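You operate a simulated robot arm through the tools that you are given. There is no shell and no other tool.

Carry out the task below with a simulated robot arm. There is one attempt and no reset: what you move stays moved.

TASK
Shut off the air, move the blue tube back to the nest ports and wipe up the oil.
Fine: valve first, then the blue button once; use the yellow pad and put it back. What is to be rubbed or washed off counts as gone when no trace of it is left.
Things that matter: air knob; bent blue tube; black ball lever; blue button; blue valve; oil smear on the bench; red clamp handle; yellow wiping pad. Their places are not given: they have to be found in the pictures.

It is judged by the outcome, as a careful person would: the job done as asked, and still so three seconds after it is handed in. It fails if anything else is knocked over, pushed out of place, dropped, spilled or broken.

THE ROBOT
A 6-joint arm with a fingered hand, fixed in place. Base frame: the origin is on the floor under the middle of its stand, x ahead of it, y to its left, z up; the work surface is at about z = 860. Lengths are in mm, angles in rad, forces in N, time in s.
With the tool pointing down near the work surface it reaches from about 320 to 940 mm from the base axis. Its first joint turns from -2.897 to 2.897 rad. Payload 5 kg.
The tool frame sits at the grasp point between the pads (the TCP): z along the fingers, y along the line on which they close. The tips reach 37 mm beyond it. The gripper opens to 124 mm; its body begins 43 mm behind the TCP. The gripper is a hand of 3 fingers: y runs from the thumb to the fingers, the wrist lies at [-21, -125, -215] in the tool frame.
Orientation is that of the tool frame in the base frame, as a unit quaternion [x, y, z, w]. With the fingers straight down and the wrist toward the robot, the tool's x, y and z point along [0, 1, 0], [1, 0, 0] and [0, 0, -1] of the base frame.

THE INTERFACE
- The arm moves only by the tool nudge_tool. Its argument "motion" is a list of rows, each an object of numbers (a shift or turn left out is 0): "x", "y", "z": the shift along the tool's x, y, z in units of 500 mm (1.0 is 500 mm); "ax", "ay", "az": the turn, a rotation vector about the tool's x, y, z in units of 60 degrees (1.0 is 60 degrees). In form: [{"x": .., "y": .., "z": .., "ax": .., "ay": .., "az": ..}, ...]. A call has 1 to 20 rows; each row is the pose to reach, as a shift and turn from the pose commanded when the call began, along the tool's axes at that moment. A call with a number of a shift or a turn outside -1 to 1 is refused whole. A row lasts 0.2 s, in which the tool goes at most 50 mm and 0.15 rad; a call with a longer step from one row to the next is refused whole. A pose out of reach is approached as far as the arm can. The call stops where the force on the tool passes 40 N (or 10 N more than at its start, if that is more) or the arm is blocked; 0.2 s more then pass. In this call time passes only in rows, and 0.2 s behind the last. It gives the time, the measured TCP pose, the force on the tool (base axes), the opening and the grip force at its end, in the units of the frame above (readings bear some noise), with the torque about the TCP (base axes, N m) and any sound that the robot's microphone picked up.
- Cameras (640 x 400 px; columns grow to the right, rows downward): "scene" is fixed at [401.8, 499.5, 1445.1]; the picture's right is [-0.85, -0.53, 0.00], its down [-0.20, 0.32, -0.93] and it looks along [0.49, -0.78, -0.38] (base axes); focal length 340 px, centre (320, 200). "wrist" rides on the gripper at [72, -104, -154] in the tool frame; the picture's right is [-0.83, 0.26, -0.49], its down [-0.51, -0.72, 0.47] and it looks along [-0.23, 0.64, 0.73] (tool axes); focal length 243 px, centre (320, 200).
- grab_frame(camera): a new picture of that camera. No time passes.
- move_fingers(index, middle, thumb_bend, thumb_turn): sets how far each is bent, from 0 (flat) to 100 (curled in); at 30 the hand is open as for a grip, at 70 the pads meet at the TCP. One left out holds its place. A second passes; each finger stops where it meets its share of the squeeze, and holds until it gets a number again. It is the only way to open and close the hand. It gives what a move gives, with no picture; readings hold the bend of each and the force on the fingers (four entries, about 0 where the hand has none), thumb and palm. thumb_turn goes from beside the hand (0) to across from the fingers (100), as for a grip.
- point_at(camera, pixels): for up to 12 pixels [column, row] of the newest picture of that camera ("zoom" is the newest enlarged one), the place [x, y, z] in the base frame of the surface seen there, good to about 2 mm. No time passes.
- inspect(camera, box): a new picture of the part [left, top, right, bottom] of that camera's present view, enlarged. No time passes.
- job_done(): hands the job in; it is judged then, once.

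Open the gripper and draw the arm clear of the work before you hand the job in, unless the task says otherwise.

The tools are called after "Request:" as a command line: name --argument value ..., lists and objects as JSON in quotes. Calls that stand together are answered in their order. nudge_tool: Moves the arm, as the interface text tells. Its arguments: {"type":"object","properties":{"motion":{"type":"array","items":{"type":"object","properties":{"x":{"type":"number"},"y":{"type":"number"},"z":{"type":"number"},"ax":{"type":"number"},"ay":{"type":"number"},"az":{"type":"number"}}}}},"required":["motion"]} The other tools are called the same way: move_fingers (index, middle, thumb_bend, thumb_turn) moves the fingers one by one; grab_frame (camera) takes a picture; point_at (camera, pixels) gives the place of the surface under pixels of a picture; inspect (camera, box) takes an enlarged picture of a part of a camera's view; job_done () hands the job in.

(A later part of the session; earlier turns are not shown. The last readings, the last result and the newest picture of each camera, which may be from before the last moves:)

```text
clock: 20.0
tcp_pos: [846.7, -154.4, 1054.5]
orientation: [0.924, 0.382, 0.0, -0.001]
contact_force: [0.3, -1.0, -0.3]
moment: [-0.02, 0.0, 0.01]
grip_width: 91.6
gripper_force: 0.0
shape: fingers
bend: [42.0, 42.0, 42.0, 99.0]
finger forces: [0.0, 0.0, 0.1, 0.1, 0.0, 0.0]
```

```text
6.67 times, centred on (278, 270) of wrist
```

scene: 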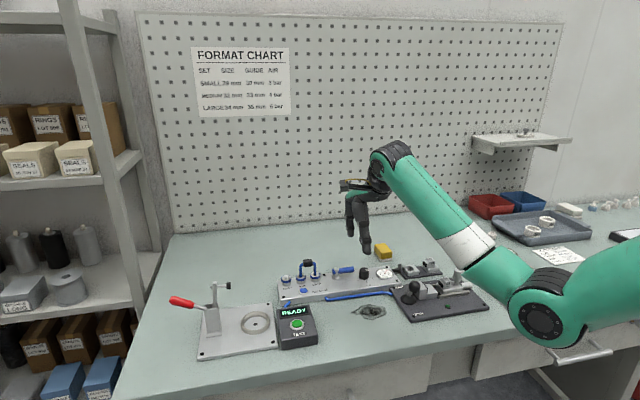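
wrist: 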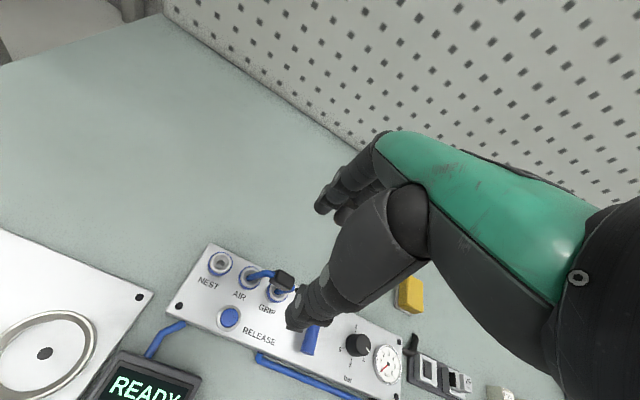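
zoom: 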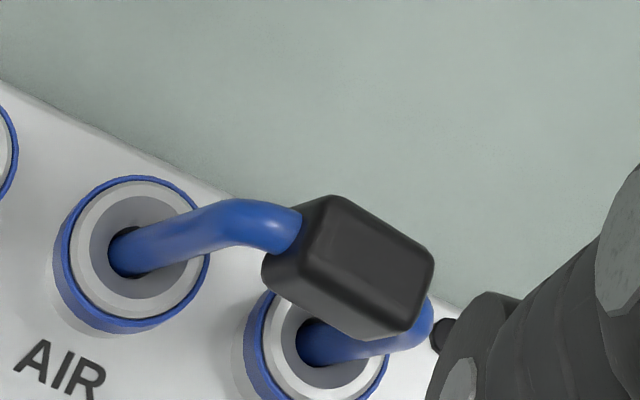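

Request:
point_at --camera "zoom" --pixels '[[325, 203], [425, 255], [390, 320], [270, 270], [345, 250], [305, 240], [395, 255], [360, 290], [120, 250], [305, 340], [240, 215], [425, 315]]'

```text
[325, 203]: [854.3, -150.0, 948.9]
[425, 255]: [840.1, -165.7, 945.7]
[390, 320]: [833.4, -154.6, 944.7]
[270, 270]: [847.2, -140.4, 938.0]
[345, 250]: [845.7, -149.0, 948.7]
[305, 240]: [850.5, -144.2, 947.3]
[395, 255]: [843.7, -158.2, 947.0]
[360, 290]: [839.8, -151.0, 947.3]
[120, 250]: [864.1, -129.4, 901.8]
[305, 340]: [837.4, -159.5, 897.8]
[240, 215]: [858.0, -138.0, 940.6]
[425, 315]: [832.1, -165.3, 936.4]
```

The block's top centre is about (844.5,-153.5,947.5), leaning ~8° toward the valve within its own plane. I tilt the tool 8° to match and descend part way.

Request:
nudge_tool --motion '[{"x": -0.003, "y": -0.002, "z": 0.03, "ay": 0.045}, {"x": -0.006, "y": -0.004, "z": 0.07, "ay": 0.09}, {"x": -0.0086, "y": -0.0044, "z": 0.11, "ay": 0.133}, {"x": -0.0086, "y": -0.0044, "z": 0.125, "ay": 0.133}]'

Request:
inspect --camera "wrist" --box '[230, 180, 390, 320]'

Request:
inspect --camera "scene" --box '[270, 200, 366, 290]'

```text
clock: 21.0
tcp_pos: [841.6, -156.4, 991.3]
orientation: [0.922, 0.381, 0.064, -0.026]
contact_force: [0.8, -0.4, -0.9]
moment: [-0.02, -0.01, -0.01]
grip_width: 91.8
gripper_force: 0.2
shape: fingers
bend: [42.0, 42.0, 42.0, 99.0]
finger forces: [0.0, 0.1, 0.1, 0.1, 0.0, 0.1]
```

```text
2.86 times, centred on (310, 250) of wrist
```

zoom: 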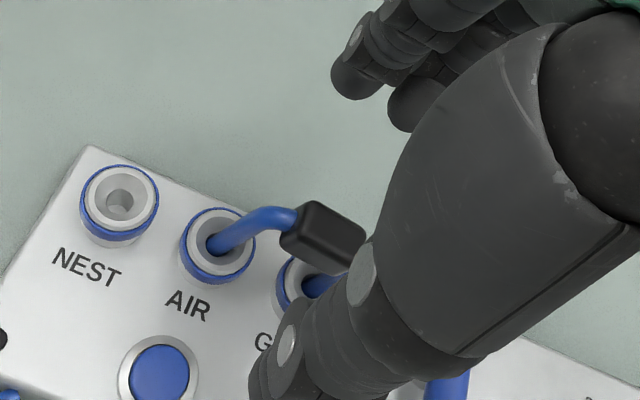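

```text
4.44 times, centred on (318, 245) of scene
```

zoom: 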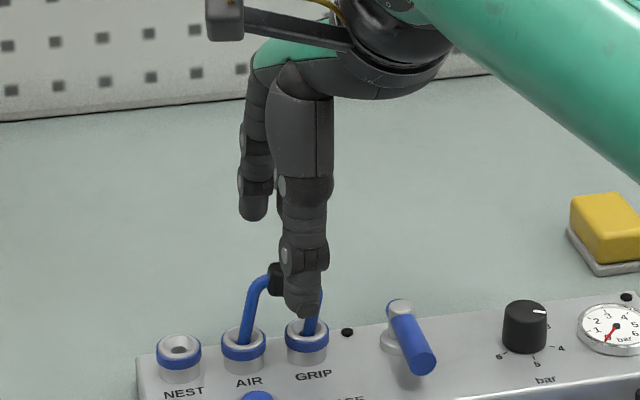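

The tilt matches. I measure the thumb and finger tips and the block before the last descent.

Request:
point_at --camera "zoom" --pixels '[[302, 300], [290, 300], [316, 300], [253, 210], [243, 205], [278, 280], [303, 312]]'

Request:
inspect --camera "wrist" --box '[270, 180, 350, 300]'

```text
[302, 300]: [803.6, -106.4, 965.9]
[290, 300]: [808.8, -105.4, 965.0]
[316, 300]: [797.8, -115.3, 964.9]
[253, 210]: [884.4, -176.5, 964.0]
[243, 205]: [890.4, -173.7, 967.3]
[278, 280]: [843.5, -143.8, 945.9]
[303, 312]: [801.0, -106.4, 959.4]
```

```text
3.33 times, centred on (310, 240) of wrist
```

zoom: 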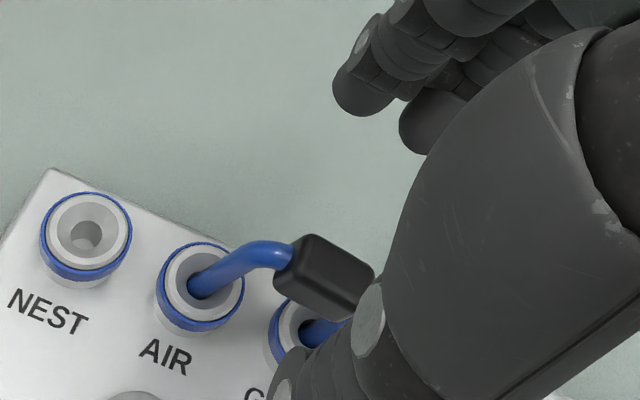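

Thumb and fingers straddle the block evenly (about ±52 mm). I descend the last 26 mm so the pads are at block height.

Request:
nudge_tool --motion '[{"x": -0.003, "z": 0.026}, {"x": -0.006, "z": 0.0527}, {"x": -0.006, "z": 0.0527}]'

Request:
inspect --camera "scene" --box '[270, 220, 366, 292]'

Request:
inspect --camera "wrist" --box '[250, 160, 390, 280]'

```text
clock: 21.8
tcp_pos: [841.5, -155.3, 964.7]
orientation: [0.922, 0.381, 0.065, -0.026]
contact_force: [0.2, -0.7, -0.1]
moment: [0.01, 0.0, 0.02]
grip_width: 92.0
gripper_force: 0.0
shape: fingers
bend: [42.0, 42.0, 42.0, 99.0]
finger forces: [0.0, 0.0, 0.1, 0.1, 0.0, 0.0]
```

```text
5.56 times, centred on (318, 256) of scene
```

zoom: 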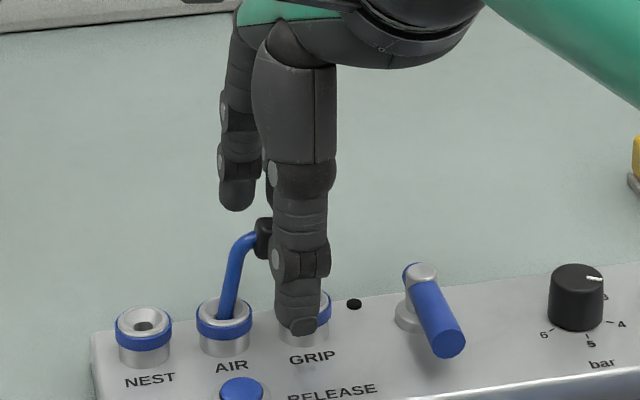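

```text
3.33 times, centred on (320, 220) of wrist
```

zoom: 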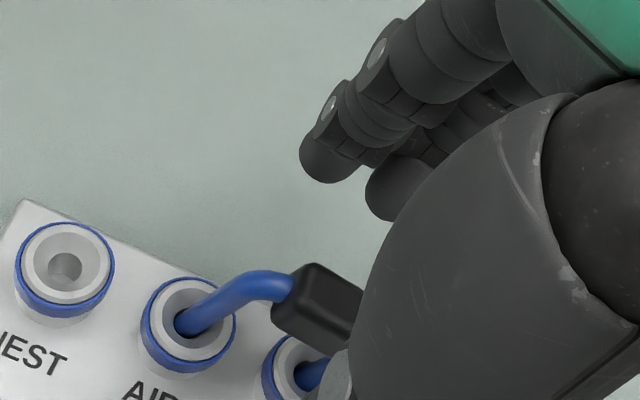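

Hand is in place around the block. I close all three fingers together on it.

Request:
move_fingers --index 62 --middle 62 --thumb_bend 62

Request:
inspect --camera "scene" --box '[270, 220, 366, 292]'

Request:
inspect --camera "wrist" --box '[250, 160, 390, 280]'

```text
clock: 22.8
tcp_pos: [843.0, -155.9, 964.1]
orientation: [0.921, 0.382, 0.064, -0.027]
contact_force: [-0.5, 0.6, -0.1]
moment: [-0.03, -0.01, 0.02]
grip_width: 31.2
gripper_force: 0.1
shape: fingers
bend: [62.0, 62.0, 62.0, 100.0]
finger forces: [0.0, 0.0, 0.0, 0.0, 0.0, 0.1]
```

```text
5.56 times, centred on (318, 256) of scene
```

zoom: 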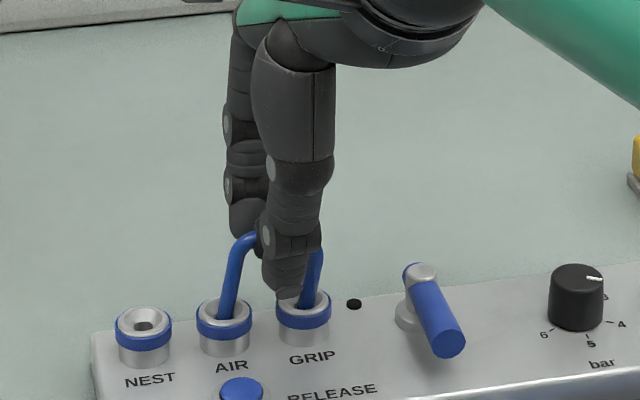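

```text
3.33 times, centred on (320, 220) of wrist
```

zoom: 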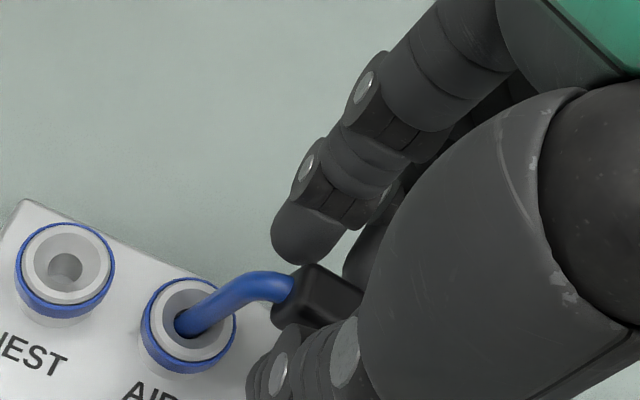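

No contact yet at 31 mm; the block is between index and thumb. I continue closing until the pads grip.

Request:
move_fingers --index 78 --middle 78 --thumb_bend 78

Request:
inspect --camera "scene" --box '[270, 220, 366, 292]'

Request:
inspect --camera "wrist" --box '[250, 160, 390, 280]'

```text
clock: 23.8
tcp_pos: [843.2, -154.8, 965.4]
orientation: [0.922, 0.382, 0.065, -0.026]
contact_force: [-0.5, 3.0, -1.3]
moment: [0.15, 0.12, 0.1]
grip_width: 16.8
gripper_force: 22.5
shape: fingers
bend: [72.0, 72.0, 67.0, 100.0]
finger forces: [10.1, 10.5, 0.0, 0.0, 23.7, 0.1]
```

```text
5.56 times, centred on (318, 256) of scene
```

zoom: 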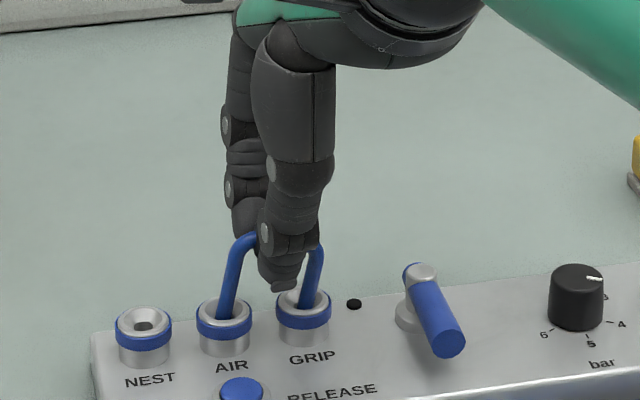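

```text
3.33 times, centred on (320, 220) of wrist
```

zoom: 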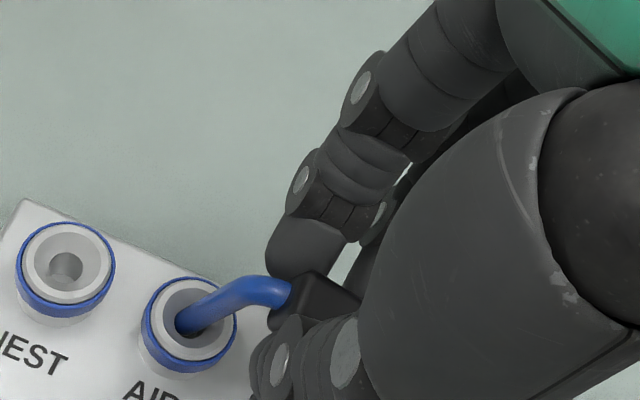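

Firm balanced grip (10 + 10 vs 24 N). I pull the tube out along its own leaning axis, slowly.

Request:
nudge_tool --motion '[{"z": -0.01}, {"z": -0.02}, {"z": -0.035}, {"z": -0.05}, {"z": -0.07}, {"z": -0.09}, {"z": -0.11}, {"z": -0.13}]'

Request:
inspect --camera "scene" --box '[260, 180, 380, 290]'

Request:
inspect --camera "wrist" --box '[220, 160, 400, 310]'

```text
clock: 25.6
tcp_pos: [836.3, -161.3, 1029.4]
orientation: [0.922, 0.382, 0.064, -0.026]
contact_force: [0.0, -0.1, 0.8]
moment: [0.0, 0.02, 0.0]
grip_width: 17.3
gripper_force: 23.5
shape: fingers
bend: [72.0, 72.0, 67.0, 100.0]
finger forces: [13.4, 9.7, 0.0, 0.0, 23.1, 0.1]
```

```text
3.64 times, centred on (320, 235) of scene
```

zoom: 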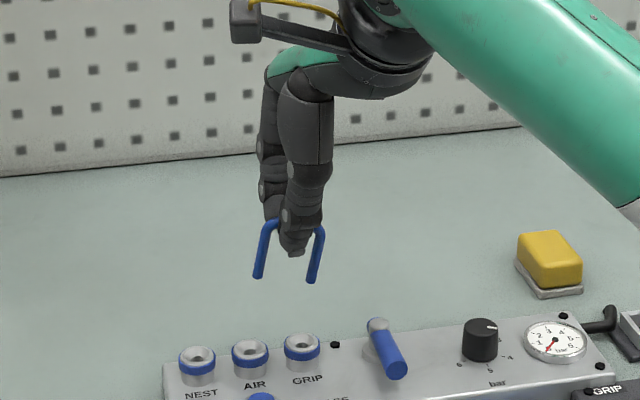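

```text
2.67 times, centred on (310, 235) of wrist
```

zoom: 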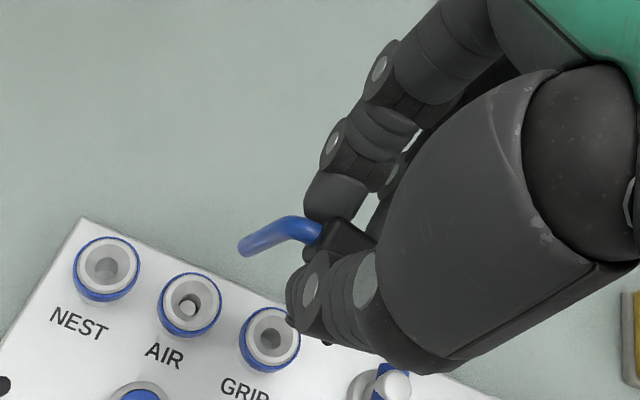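

The tube is out, both legs visible. I zoom to measure both leg ends and directions.

Request:
inspect --camera "scene" --box '[290, 225, 370, 275]'

```text
8.00 times, centred on (330, 250) of scene
```

zoom: 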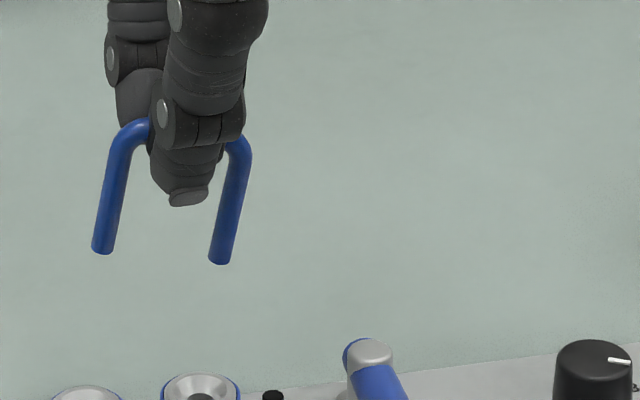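

Request:
point_at --camera "zoom" --pixels '[[103, 245], [108, 215], [113, 185], [118, 155], [220, 255], [226, 225], [232, 195], [238, 165], [93, 246], [113, 249], [209, 256], [230, 259]]'

```text
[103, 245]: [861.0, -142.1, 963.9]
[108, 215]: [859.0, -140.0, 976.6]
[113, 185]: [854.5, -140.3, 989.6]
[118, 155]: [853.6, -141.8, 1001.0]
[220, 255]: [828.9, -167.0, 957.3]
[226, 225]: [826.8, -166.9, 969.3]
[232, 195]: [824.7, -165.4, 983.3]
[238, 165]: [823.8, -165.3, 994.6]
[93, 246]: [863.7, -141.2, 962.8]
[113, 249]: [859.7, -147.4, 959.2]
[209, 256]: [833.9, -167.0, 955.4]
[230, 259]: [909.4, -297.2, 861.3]
```

The tube hangs with the expected ~8° in-plane lean. I turn the tool back upright and carry the tube over to above NEST/AIR (centre about (878,-119)).

Request:
nudge_tool --motion '[{"x": 0.0235, "z": 0.0033, "ay": -0.0266}, {"x": 0.047, "z": 0.0066, "ay": -0.0532}, {"x": 0.0705, "z": 0.0098, "ay": -0.08}, {"x": 0.094, "z": 0.0131, "ay": -0.1064}, {"x": 0.1174, "z": 0.0164, "ay": -0.133}, {"x": 0.1174, "z": 0.0164, "ay": -0.133}]'

Request:
inspect --camera "scene" --box '[266, 215, 346, 285]'

Request:
inspect --camera "wrist" --box '[220, 180, 380, 300]'

```text
clock: 27.0
tcp_pos: [876.4, -118.2, 1030.6]
orientation: [0.924, 0.383, 0.0, 0.0]
contact_force: [-0.6, -0.9, -0.9]
moment: [0.02, 0.04, 0.01]
grip_width: 17.3
gripper_force: 23.3
shape: fingers
bend: [72.0, 72.0, 67.0, 100.0]
finger forces: [13.5, 9.6, 0.1, 0.0, 23.1, 0.0]
```

```text
5.71 times, centred on (306, 250) of scene
```

zoom: 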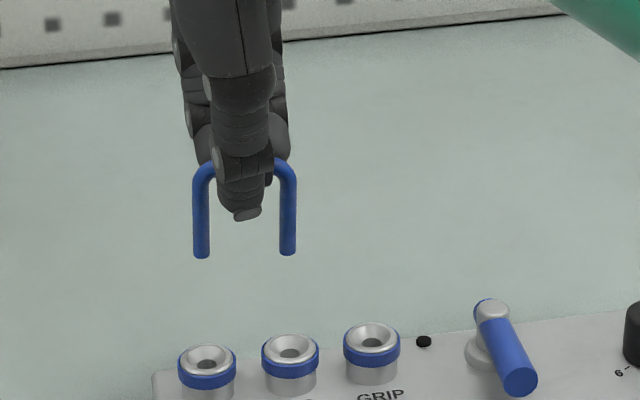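

```text
3.33 times, centred on (300, 240) of wrist
```

zoom: 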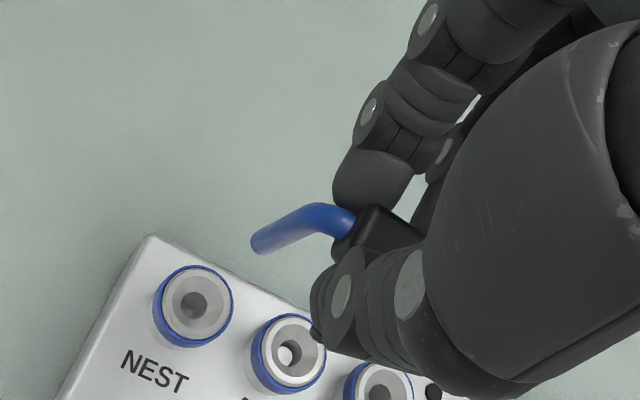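

The legs now look vertical in the scene view. I measure both legs and the port rims from this zoom.

Request:
inspect --camera "scene" --box '[282, 235, 330, 265]'

```text
13.33 times, centred on (306, 250) of scene
```

zoom: 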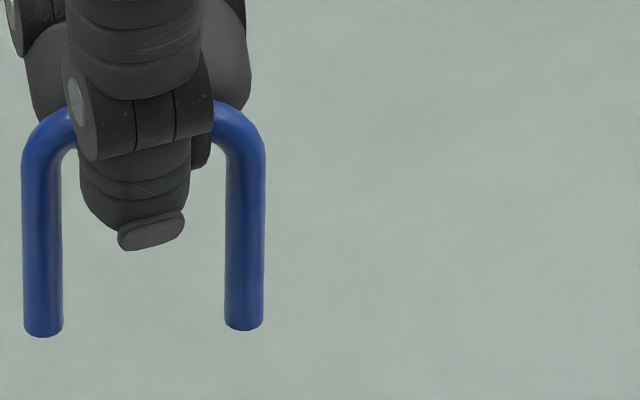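

Request:
point_at --camera "zoom" --pixels '[[43, 325], [43, 290], [43, 250], [43, 210], [43, 170], [43, 145], [244, 318], [244, 285], [245, 245], [245, 210], [245, 170], [240, 140]]'

Request:
point_at --camera "wrist" --pixels '[[281, 244], [287, 241], [293, 238], [299, 235], [305, 232]]'

```text
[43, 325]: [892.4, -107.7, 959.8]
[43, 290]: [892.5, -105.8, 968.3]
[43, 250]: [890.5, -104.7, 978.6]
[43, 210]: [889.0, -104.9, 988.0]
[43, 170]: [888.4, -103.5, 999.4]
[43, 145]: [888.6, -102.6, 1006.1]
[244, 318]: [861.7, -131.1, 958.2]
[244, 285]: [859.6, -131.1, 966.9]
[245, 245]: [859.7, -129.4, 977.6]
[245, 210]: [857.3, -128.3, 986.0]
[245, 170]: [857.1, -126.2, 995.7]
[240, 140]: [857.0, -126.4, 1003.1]
```

```text
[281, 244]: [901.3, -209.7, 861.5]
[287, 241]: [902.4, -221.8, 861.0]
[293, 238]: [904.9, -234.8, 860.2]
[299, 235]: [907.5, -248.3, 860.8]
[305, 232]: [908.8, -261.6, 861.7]
```

The legs lean about 8° out of plane (bottoms toward the back), and seem slightly yawed. I look closer from the wrist camera to verify before correcting.

Request:
inspect --camera "wrist" --box '[270, 215, 350, 265]'

```text
8.00 times, centred on (310, 240) of wrist
```

zoom: 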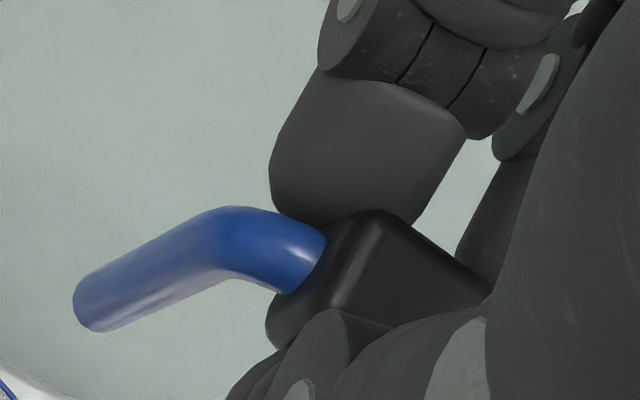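

Request:
point_at --camera "zoom" --pixels '[[95, 305], [130, 282], [170, 262], [210, 240], [260, 245], [310, 255], [335, 230], [370, 225], [350, 300], [330, 290], [400, 270], [450, 270]]'

```text
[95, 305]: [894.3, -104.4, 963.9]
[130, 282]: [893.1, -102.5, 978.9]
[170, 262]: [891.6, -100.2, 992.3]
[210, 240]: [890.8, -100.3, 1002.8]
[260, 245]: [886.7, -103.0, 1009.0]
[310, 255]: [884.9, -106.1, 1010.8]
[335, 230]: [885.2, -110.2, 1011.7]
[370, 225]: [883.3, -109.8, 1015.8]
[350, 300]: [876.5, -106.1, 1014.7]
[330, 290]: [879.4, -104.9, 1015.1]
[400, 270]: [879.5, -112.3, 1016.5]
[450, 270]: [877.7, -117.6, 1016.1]
```

Checking the block's back edge direction to settle its yaw.

Request:
point_at --camera "zoom" --pixels '[[385, 218], [405, 230], [425, 242], [445, 255], [465, 268], [480, 280], [360, 250], [380, 280], [420, 300], [340, 300]]'

Request:
point_at --camera "scene" --pixels '[[285, 256], [300, 256], [285, 251], [300, 251]]'

```text
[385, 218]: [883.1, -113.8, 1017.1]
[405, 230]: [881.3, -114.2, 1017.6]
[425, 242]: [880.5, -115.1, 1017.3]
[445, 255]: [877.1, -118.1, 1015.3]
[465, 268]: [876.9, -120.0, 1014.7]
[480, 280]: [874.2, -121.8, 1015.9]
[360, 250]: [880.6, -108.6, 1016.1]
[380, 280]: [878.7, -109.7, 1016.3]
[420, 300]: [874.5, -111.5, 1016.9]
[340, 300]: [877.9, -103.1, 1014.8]
```

```text
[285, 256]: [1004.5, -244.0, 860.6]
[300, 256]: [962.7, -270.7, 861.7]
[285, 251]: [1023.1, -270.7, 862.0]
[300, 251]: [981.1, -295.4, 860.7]
```

The yaw is within a few degrees of the port line; only the ~8° out-of-plane tilt needs correction. I rotate about tool x by 8.4° with a small shift, still high above the ports.

Request:
nudge_tool --motion '[{"x": 0.0003, "y": 0.005, "ax": 0.047}, {"x": 0.0006, "y": 0.01, "ax": 0.094}, {"x": 0.0008, "y": 0.0158, "ax": 0.14}, {"x": 0.0008, "y": 0.0158, "ax": 0.14}]'

Request:
inspect --camera "scene" --box '[274, 235, 322, 265]'

Request:
grab_frame --camera "wrist"

```text
clock: 28.0
tcp_pos: [883.2, -123.8, 1029.3]
orientation: [0.922, 0.381, -0.028, -0.067]
contact_force: [1.0, -0.3, -0.5]
moment: [-0.02, 0.02, -0.01]
grip_width: 17.1
gripper_force: 23.1
shape: fingers
bend: [72.0, 72.0, 67.0, 100.0]
finger forces: [13.4, 9.7, 0.0, 0.0, 23.1, 0.0]
```

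```text
13.33 times, centred on (298, 250) of scene
```

zoom: 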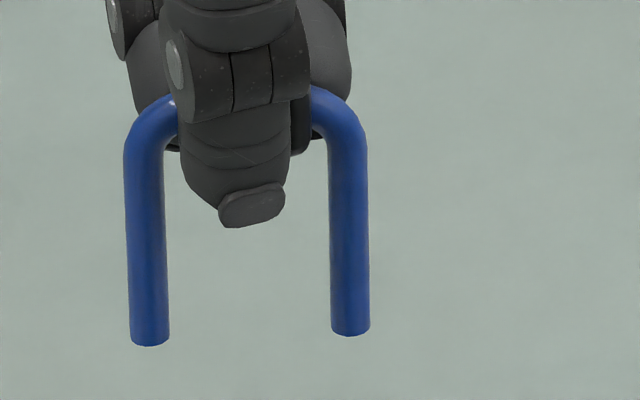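

```text
taken
```

wrist: 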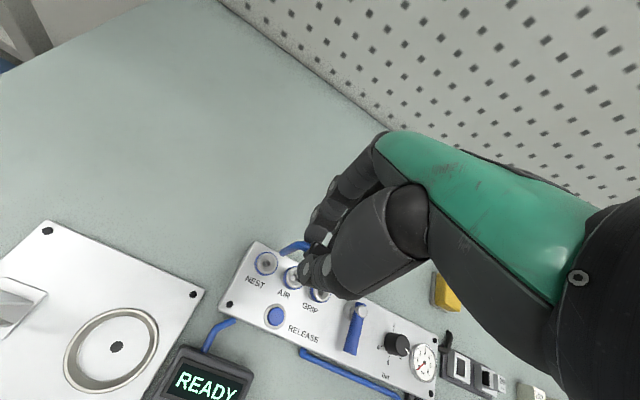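

Measuring both legs again in the scene zoom (left leg around column 148, right around 350).

Request:
point_at --camera "zoom" --pixels '[[149, 335], [148, 300], [147, 260], [146, 220], [145, 180], [145, 150], [350, 325], [350, 290], [349, 250], [348, 210], [347, 175], [346, 150]]'

Request:
inspect --camera "scene" --box '[266, 240, 346, 290]'

```text
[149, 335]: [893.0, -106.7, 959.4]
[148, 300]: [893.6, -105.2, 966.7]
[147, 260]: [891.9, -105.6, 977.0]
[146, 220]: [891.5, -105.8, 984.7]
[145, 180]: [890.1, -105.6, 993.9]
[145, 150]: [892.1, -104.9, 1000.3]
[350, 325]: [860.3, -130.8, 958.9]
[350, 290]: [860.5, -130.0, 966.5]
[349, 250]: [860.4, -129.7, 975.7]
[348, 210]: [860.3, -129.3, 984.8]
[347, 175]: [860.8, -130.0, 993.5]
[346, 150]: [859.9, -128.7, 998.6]
```

```text
8.00 times, centred on (306, 265) of scene
```

zoom: 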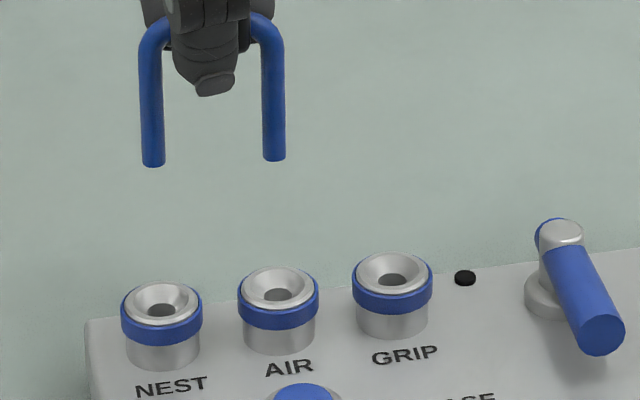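

The legs are vertical now, but the row difference of the leg ends (6 px versus 15 px for the ports) shows the tube yawed about 8° off the port line. I measure the port rims with the same camera for a consistent target.

Request:
point_at --camera "zoom" --pixels '[[128, 303], [196, 300], [161, 286], [163, 320], [244, 288], [312, 285], [277, 271], [279, 305], [358, 275], [425, 272], [391, 257], [393, 291]]'

```text
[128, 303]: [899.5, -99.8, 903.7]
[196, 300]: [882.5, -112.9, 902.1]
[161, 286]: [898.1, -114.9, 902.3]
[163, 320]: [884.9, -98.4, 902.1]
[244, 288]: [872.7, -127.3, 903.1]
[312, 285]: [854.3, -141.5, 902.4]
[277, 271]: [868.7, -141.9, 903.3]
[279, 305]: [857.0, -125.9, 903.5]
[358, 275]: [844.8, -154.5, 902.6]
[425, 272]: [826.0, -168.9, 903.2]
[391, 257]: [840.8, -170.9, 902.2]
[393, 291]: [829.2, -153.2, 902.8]
```

Ports by this camera: NEST (891.2,-106.5), AIR (863.2,-134.2). I turn the tube +8° about vertical and shift 2.3 mm toward the front, then re-measure.

Request:
nudge_tool --motion '[{"y": -0.0023, "ay": -0.0097, "az": -0.066}, {"y": -0.0046, "ay": -0.0194, "az": -0.1319}, {"y": -0.0046, "ay": -0.0194, "az": -0.1319}]'

Request:
inspect --camera "scene" --box '[266, 235, 330, 275]'

```text
clock: 28.8
tcp_pos: [881.1, -124.0, 1030.5]
orientation: [0.892, 0.445, -0.033, -0.066]
contact_force: [0.3, -0.2, 0.1]
moment: [0.0, 0.02, -0.01]
grip_width: 17.2
gripper_force: 23.0
shape: fingers
bend: [72.0, 72.0, 67.0, 100.0]
finger forces: [13.5, 9.7, 0.0, 0.0, 23.1, 0.0]
```

```text
10.00 times, centred on (298, 255) of scene
```

zoom: 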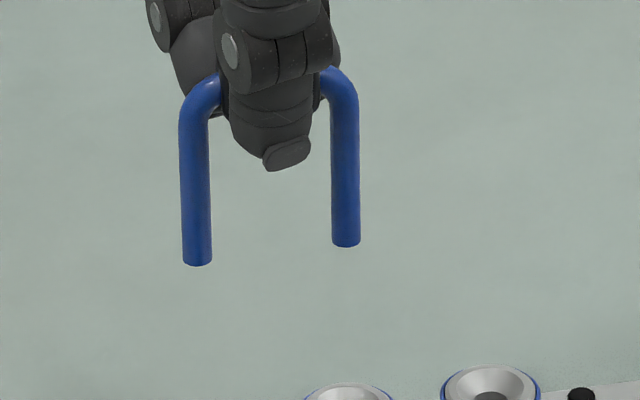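

Request:
point_at --camera "zoom" --pixels '[[197, 258], [197, 230], [196, 200], [195, 170], [195, 140], [194, 115], [346, 240], [346, 210], [345, 180], [345, 150], [344, 125], [343, 105]]'

Request:
inspect --camera "wrist" --box '[220, 200, 380, 320]'

```text
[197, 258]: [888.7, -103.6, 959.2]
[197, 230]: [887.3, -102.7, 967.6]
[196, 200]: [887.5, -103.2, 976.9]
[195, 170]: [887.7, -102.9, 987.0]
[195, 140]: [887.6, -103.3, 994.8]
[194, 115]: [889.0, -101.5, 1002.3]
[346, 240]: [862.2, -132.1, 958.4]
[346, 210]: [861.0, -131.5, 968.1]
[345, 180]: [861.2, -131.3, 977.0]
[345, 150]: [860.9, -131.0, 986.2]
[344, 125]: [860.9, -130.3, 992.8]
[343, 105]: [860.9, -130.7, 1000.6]
```

```text
3.33 times, centred on (300, 260) of wrist
```

zoom: 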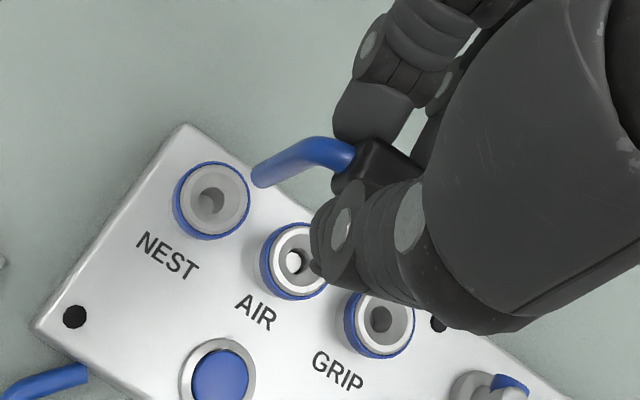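

Legs are now at (890.8,-106.3) and (864,-134.8), within 1 mm of NEST and AIR, and vertical. I lower 46 mm straight down so the leg ends are just above the rims and check.

Request:
nudge_tool --motion '[{"y": 0.0045, "z": 0.0303}, {"y": 0.009, "z": 0.0606}, {"y": 0.0134, "z": 0.091}, {"y": 0.0134, "z": 0.091}]'

Request:
inspect --camera "scene" --box '[270, 245, 334, 285]'

Request:
inspect --camera "wrist" --box '[240, 180, 360, 260]'

```text
clock: 29.8
tcp_pos: [882.2, -122.8, 983.3]
orientation: [0.893, 0.445, -0.032, -0.065]
contact_force: [-0.2, -0.3, -0.8]
moment: [-0.04, -0.02, 0.02]
grip_width: 16.7
gripper_force: 23.2
shape: fingers
bend: [72.0, 72.0, 67.0, 100.0]
finger forces: [13.4, 9.7, 0.0, 0.0, 23.1, 0.0]
```

```text
10.00 times, centred on (302, 265) of scene
```

zoom: 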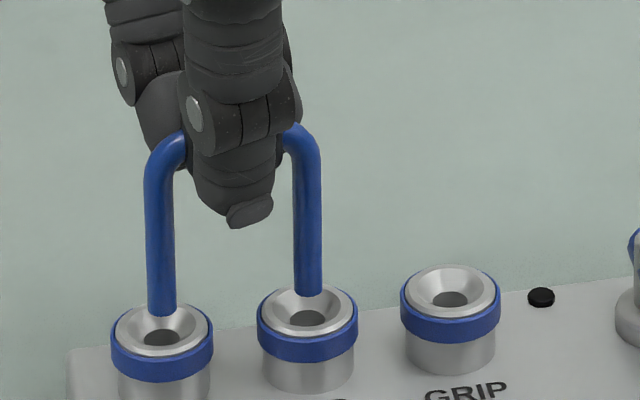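

```text
5.00 times, centred on (300, 220) of wrist
```

zoom: 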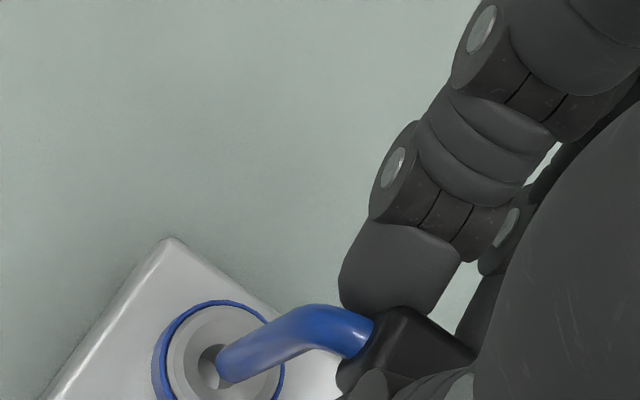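

The leg ends are just above the funnels. I measure the leg ends and rims once more from this zoom.

Request:
point_at --camera "zoom" --pixels '[[162, 305], [161, 285], [160, 260], [160, 230], [308, 285], [308, 265], [307, 240], [306, 210], [118, 330], [206, 326], [265, 315], [351, 312]]'

Request:
point_at --camera "zoom" --pixels '[[161, 353], [307, 337], [161, 308], [307, 292], [162, 313], [308, 293]]'

```text
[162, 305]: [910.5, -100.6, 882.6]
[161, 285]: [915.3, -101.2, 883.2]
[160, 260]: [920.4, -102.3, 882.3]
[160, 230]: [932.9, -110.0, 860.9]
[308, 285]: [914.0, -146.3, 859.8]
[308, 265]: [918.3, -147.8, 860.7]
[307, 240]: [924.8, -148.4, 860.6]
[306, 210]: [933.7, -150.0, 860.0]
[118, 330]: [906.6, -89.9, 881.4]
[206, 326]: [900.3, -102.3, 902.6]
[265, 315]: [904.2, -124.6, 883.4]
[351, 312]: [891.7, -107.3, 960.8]
```

```text
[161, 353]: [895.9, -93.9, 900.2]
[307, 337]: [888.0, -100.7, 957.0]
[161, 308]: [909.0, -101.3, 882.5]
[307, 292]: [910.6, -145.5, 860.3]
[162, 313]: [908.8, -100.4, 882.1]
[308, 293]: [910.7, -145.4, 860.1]
```

Those readings belonged to the wrist zoom (the newest one). I re-take the scene zoom alone and measure on it.

Request:
inspect --camera "scene" --box '[270, 245, 334, 285]'

Request:
point_at --camera "zoom" --pixels '[[162, 308], [161, 285], [160, 260], [160, 230], [308, 288], [308, 265], [307, 240], [306, 210], [118, 330], [206, 326], [265, 315], [351, 312]]'

```text
10.00 times, centred on (302, 265) of scene
```

zoom: 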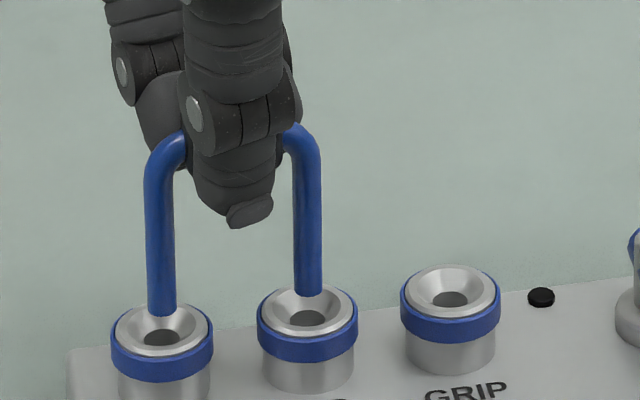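

```text
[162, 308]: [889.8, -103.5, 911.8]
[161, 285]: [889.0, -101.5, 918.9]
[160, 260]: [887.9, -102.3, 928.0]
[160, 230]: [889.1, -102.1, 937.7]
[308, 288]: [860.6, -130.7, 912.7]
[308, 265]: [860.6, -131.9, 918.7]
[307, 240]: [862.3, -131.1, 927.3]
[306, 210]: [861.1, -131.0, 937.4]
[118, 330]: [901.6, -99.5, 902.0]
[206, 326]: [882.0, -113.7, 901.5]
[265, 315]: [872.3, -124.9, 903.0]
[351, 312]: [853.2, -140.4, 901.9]
```

Both legs are centred within about 1 mm over NEST and AIR, ends at z≈909. I insert slowly, first 11 mm.

Request:
nudge_tool --motion '[{"y": 0.0008, "z": 0.0055}, {"y": 0.0016, "z": 0.011}, {"y": 0.0024, "z": 0.0165}, {"y": 0.0032, "z": 0.022}]'

Request:
inspect --camera "scene" --box '[270, 245, 334, 285]'

```text
clock: 30.8
tcp_pos: [880.7, -122.4, 972.2]
orientation: [0.893, 0.445, -0.033, -0.066]
contact_force: [-0.3, -0.1, 0.0]
moment: [0.01, -0.01, -0.02]
grip_width: 17.2
gripper_force: 23.0
shape: fingers
bend: [72.0, 72.0, 67.0, 100.0]
finger forces: [13.3, 9.7, 0.1, 0.1, 23.1, 0.0]
```

```text
10.00 times, centred on (302, 265) of scene
```

zoom: 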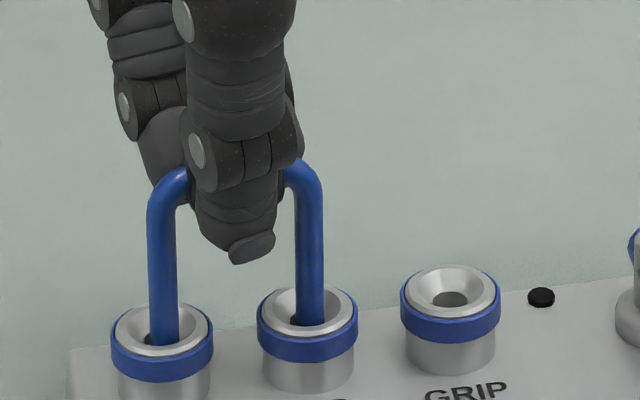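

The leg ends are in the funnels with no contact force. I continue down slowly another ~9 mm to the seat.

Request:
nudge_tool --motion '[{"y": 0.0005, "z": 0.0035}, {"y": 0.001, "z": 0.007}, {"y": 0.0015, "z": 0.0105}, {"y": 0.002, "z": 0.014}, {"y": 0.0025, "z": 0.0175}]'

Request:
inspect --camera "scene" --box '[270, 245, 334, 285]'

```text
clock: 32.0
tcp_pos: [882.3, -123.1, 963.2]
orientation: [0.893, 0.445, -0.033, -0.066]
contact_force: [1.4, 0.1, 2.4]
moment: [0.01, -0.02, -0.03]
grip_width: 17.3
gripper_force: 23.8
shape: fingers
bend: [72.0, 72.0, 67.0, 100.0]
finger forces: [14.2, 9.9, 0.1, 0.0, 23.4, 0.0]
```

```text
10.00 times, centred on (302, 265) of scene
```

zoom: 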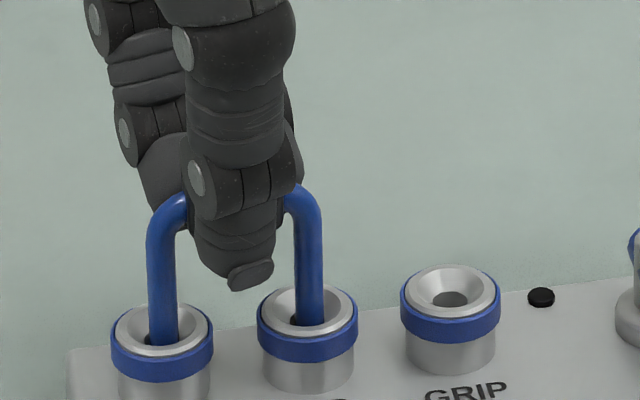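

Force begins to rise (2.4 N); compared with the first picture the tube still stands about 2 mm high. I press a few mm further gently to seat it.

Request:
nudge_tool --motion '[{"y": 0.0003, "z": 0.002}, {"y": 0.0006, "z": 0.004}, {"y": 0.0009, "z": 0.006}, {"y": 0.0012, "z": 0.008}]'

Request:
inspect --camera "scene" --box '[270, 245, 334, 285]'

```text
clock: 33.0
tcp_pos: [883.2, -123.6, 961.0]
orientation: [0.893, 0.445, -0.031, -0.064]
contact_force: [-0.9, 3.7, 14.4]
moment: [0.24, 0.16, 0.02]
grip_width: 17.1
gripper_force: 23.1
shape: fingers
bend: [73.0, 72.0, 67.0, 100.0]
finger forces: [12.1, 9.9, 0.0, 0.0, 24.5, 0.1]
```

```text
10.00 times, centred on (302, 265) of scene
```

zoom: 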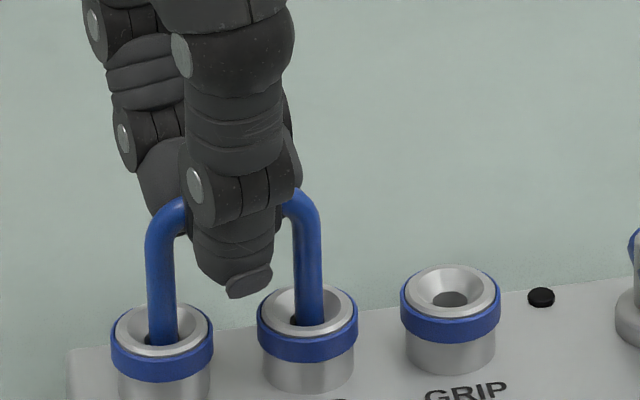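

The downward force reached 14 N with almost no more travel, so it is seated. I open the fingers gently and check that the tube stays.

Request:
move_fingers --index 60 --middle 60 --thumb_bend 58

Request:
inspect --camera "scene" --box '[270, 245, 334, 285]'

```text
clock: 34.0
tcp_pos: [881.7, -123.9, 958.2]
orientation: [0.892, 0.445, -0.033, -0.066]
contact_force: [1.0, 0.3, -0.1]
moment: [0.02, 0.0, 0.01]
grip_width: 40.7
gripper_force: 0.1
shape: fingers
bend: [60.0, 60.0, 57.0, 100.0]
finger forces: [0.0, 0.0, 0.1, 0.1, 0.0, 0.1]
```

```text
10.00 times, centred on (302, 265) of scene
```

zoom: 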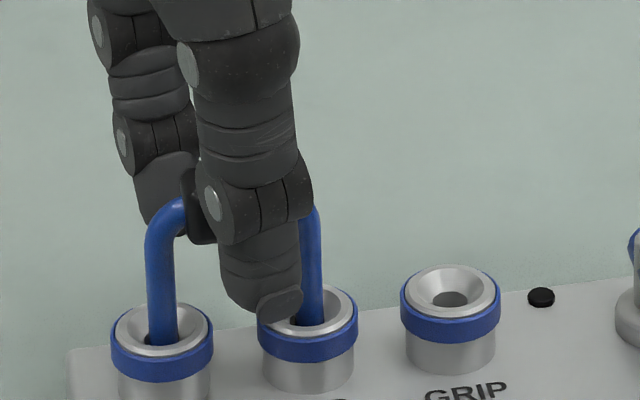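

The tube stands by itself. I open fully around it and lift the hand straight up.

Request:
move_fingers --index 42 --middle 42 --thumb_bend 42

Request:
nudge_tool --motion '[{"y": -0.003, "z": -0.02}, {"y": -0.0075, "z": -0.05}, {"y": -0.015, "z": -0.1}, {"y": -0.0225, "z": -0.15}, {"y": -0.03, "z": -0.2}]'

Request:
inspect --camera "scene" --box '[270, 245, 334, 285]'

Request:
grab_frame --camera "wrist"

```text
clock: 35.0
tcp_pos: [881.3, -124.0, 959.1]
orientation: [0.892, 0.445, -0.033, -0.066]
contact_force: [-0.7, 0.1, -0.6]
moment: [0.02, 0.02, -0.01]
grip_width: 91.7
gripper_force: 0.0
shape: fingers
bend: [42.0, 42.0, 42.0, 99.0]
finger forces: [0.0, 0.0, 0.0, 0.1, 0.0, 0.1]
```

```text
clock: 36.2
tcp_pos: [880.0, -123.5, 1059.7]
orientation: [0.892, 0.446, -0.033, -0.066]
contact_force: [-0.4, 0.5, -0.4]
moment: [0.01, 0.0, 0.03]
grip_width: 91.9
gripper_force: 0.1
shape: fingers
bend: [42.0, 42.0, 42.0, 99.0]
finger forces: [0.0, 0.0, 0.0, 0.0, 0.1, 0.0]
```

```text
10.00 times, centred on (302, 265) of scene
```

zoom: 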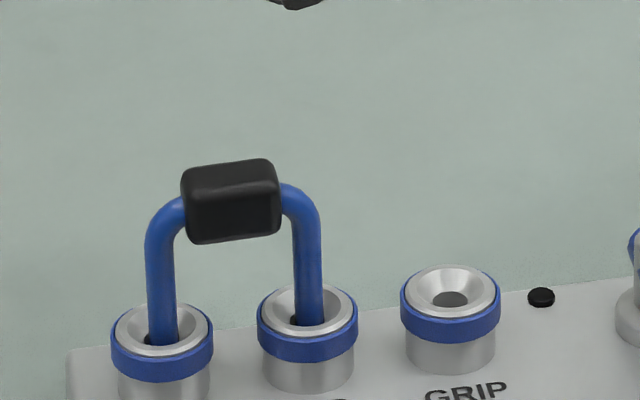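

```text
taken
```

wrist: 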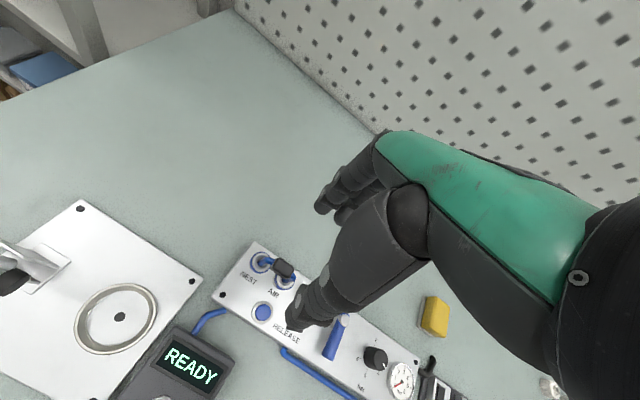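

The tube stands upright in NEST and AIR. I verify its height and position against the original seating (block top was z≈949.5).

Request:
point_at --camera "zoom" --pixels '[[230, 168], [200, 175], [262, 164], [230, 210], [161, 310], [160, 260], [160, 230], [309, 295], [308, 250], [307, 215], [230, 240], [195, 180]]'

Request:
inspect --camera "wrist" --box '[230, 235, 310, 295]'

```text
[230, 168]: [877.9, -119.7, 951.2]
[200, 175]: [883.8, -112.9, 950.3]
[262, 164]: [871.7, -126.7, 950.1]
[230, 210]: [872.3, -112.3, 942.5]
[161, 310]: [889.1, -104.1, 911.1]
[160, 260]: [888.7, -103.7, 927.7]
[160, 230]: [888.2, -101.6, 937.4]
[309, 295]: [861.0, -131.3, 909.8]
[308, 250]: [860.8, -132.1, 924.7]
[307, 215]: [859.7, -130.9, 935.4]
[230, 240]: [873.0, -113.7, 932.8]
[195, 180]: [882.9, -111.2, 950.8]
```

```text
6.67 times, centred on (270, 265) of wrist
```

zoom: 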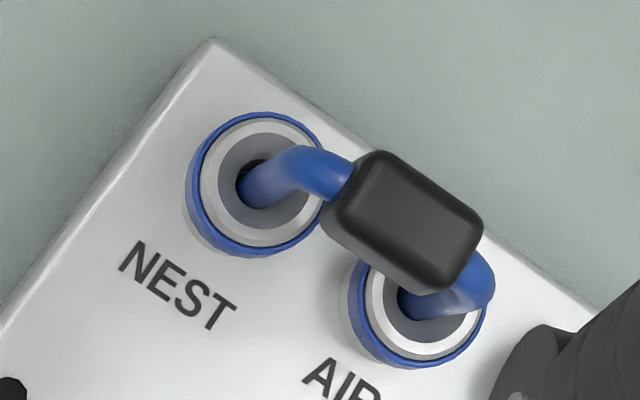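

Block top reads about 950.5, close to the original. I compare with the very same zoom box as in the first picture.

Request:
inspect --camera "scene" --box '[270, 250, 366, 310]'

```text
6.67 times, centred on (318, 280) of scene
```

zoom: 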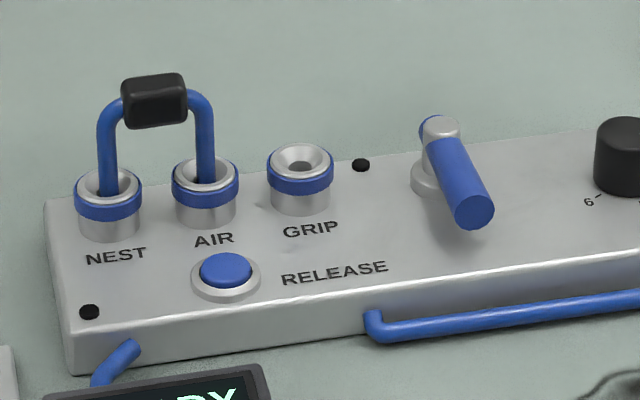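

Seating depth matches the original (bend-to-rim heights agree). Next is the pad: I zoom on it at scene (383,252).

Request:
inspect --camera "scene" --box '[359, 235, 407, 265]'

Request:
point_at --camera "zoom" --pixels '[[230, 90], [370, 80], [450, 150], [310, 160], [310, 215], [450, 215], [230, 150], [330, 120], [220, 180], [310, 240], [440, 250], [330, 260]]'

```text
13.33 times, centred on (383, 250) of scene
```

zoom: 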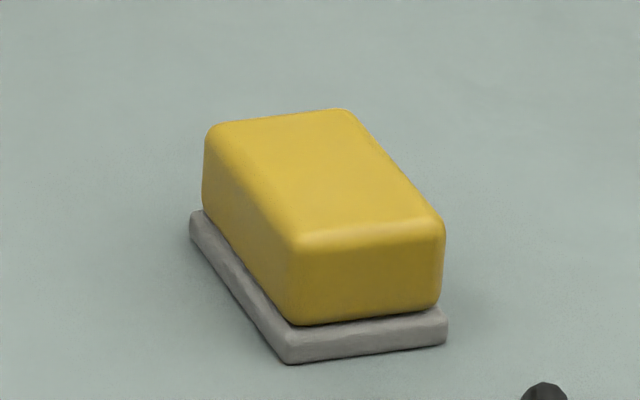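

```text
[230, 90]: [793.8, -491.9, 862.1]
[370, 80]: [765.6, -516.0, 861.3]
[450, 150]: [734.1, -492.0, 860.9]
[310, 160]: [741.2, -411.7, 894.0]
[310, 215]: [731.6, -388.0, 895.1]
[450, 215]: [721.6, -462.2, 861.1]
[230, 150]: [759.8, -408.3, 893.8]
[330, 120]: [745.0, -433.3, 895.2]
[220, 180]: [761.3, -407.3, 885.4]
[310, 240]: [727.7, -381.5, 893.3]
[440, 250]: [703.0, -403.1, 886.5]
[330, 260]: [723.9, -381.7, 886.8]
```

Measuring the pad's top corners and the tray corners.

Request:
point_at --camera "zoom" --pixels '[[222, 130], [342, 118], [305, 232], [432, 218], [295, 310], [432, 298], [207, 190], [288, 350], [442, 325], [195, 225], [330, 170], [370, 270]]'

```text
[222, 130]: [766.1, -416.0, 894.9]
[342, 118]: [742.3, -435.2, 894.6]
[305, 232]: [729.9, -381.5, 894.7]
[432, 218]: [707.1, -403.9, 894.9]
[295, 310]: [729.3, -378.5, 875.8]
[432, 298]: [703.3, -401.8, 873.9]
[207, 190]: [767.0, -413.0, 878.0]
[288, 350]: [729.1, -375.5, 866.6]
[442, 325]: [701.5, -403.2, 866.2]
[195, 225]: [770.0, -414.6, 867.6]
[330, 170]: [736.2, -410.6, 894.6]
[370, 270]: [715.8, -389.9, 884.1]
```

Pad is about 50 x 33 mm, centre (736.5,-408), top z 895, resting on a tray at z≈868. Now I measure the outline of the oil smear and its neighbours.

Request:
inspect --camera "scene" --box '[338, 290, 418, 330]'

Request:
point_at --camera "zoom" --pixels '[[150, 180], [165, 165], [270, 110], [390, 150], [395, 215], [300, 255], [190, 235], [270, 180], [100, 190], [440, 180]]'

```text
8.00 times, centred on (378, 310) of scene
```

zoom: 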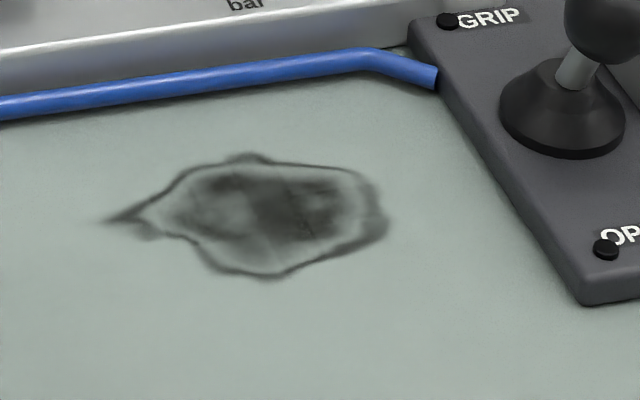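

```text
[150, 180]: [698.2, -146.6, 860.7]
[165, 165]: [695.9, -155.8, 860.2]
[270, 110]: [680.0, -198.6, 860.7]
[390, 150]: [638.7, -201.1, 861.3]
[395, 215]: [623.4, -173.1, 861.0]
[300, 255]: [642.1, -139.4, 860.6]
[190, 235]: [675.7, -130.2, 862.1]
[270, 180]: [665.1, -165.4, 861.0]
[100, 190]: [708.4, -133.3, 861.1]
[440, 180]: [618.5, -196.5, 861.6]
```

Now the actual outline points of the smear: tip (100,222), top (245,155), right (390,220), bottom (275,280), plus the tube and the plate edge.

Request:
point_at --camera "zoom" --pixels '[[100, 223], [150, 195], [200, 163], [245, 153], [300, 163], [365, 175], [390, 215], [375, 245], [330, 262], [270, 282], [210, 262], [150, 238]]'

Request:
point_at --camera "zoom" --pixels '[[100, 100], [200, 85], [300, 70], [370, 58], [435, 78], [440, 95], [500, 190], [575, 300], [260, 215], [600, 290], [600, 30], [565, 85]]'

```text
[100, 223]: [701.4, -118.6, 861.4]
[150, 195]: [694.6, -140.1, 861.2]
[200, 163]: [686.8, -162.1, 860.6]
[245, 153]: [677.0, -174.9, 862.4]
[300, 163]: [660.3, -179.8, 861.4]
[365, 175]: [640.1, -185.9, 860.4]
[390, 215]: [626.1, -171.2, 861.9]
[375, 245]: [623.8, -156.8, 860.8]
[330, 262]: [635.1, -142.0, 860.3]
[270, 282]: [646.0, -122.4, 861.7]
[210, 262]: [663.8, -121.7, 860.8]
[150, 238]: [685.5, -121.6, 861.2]
```

```text
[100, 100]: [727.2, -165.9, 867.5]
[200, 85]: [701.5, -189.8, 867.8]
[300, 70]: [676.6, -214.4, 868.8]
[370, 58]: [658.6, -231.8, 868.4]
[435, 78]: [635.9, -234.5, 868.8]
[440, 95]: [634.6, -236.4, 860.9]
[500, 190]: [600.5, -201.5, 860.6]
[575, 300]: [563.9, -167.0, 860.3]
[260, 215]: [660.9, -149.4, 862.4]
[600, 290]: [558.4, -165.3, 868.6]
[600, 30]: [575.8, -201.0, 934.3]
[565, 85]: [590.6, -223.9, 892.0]
```

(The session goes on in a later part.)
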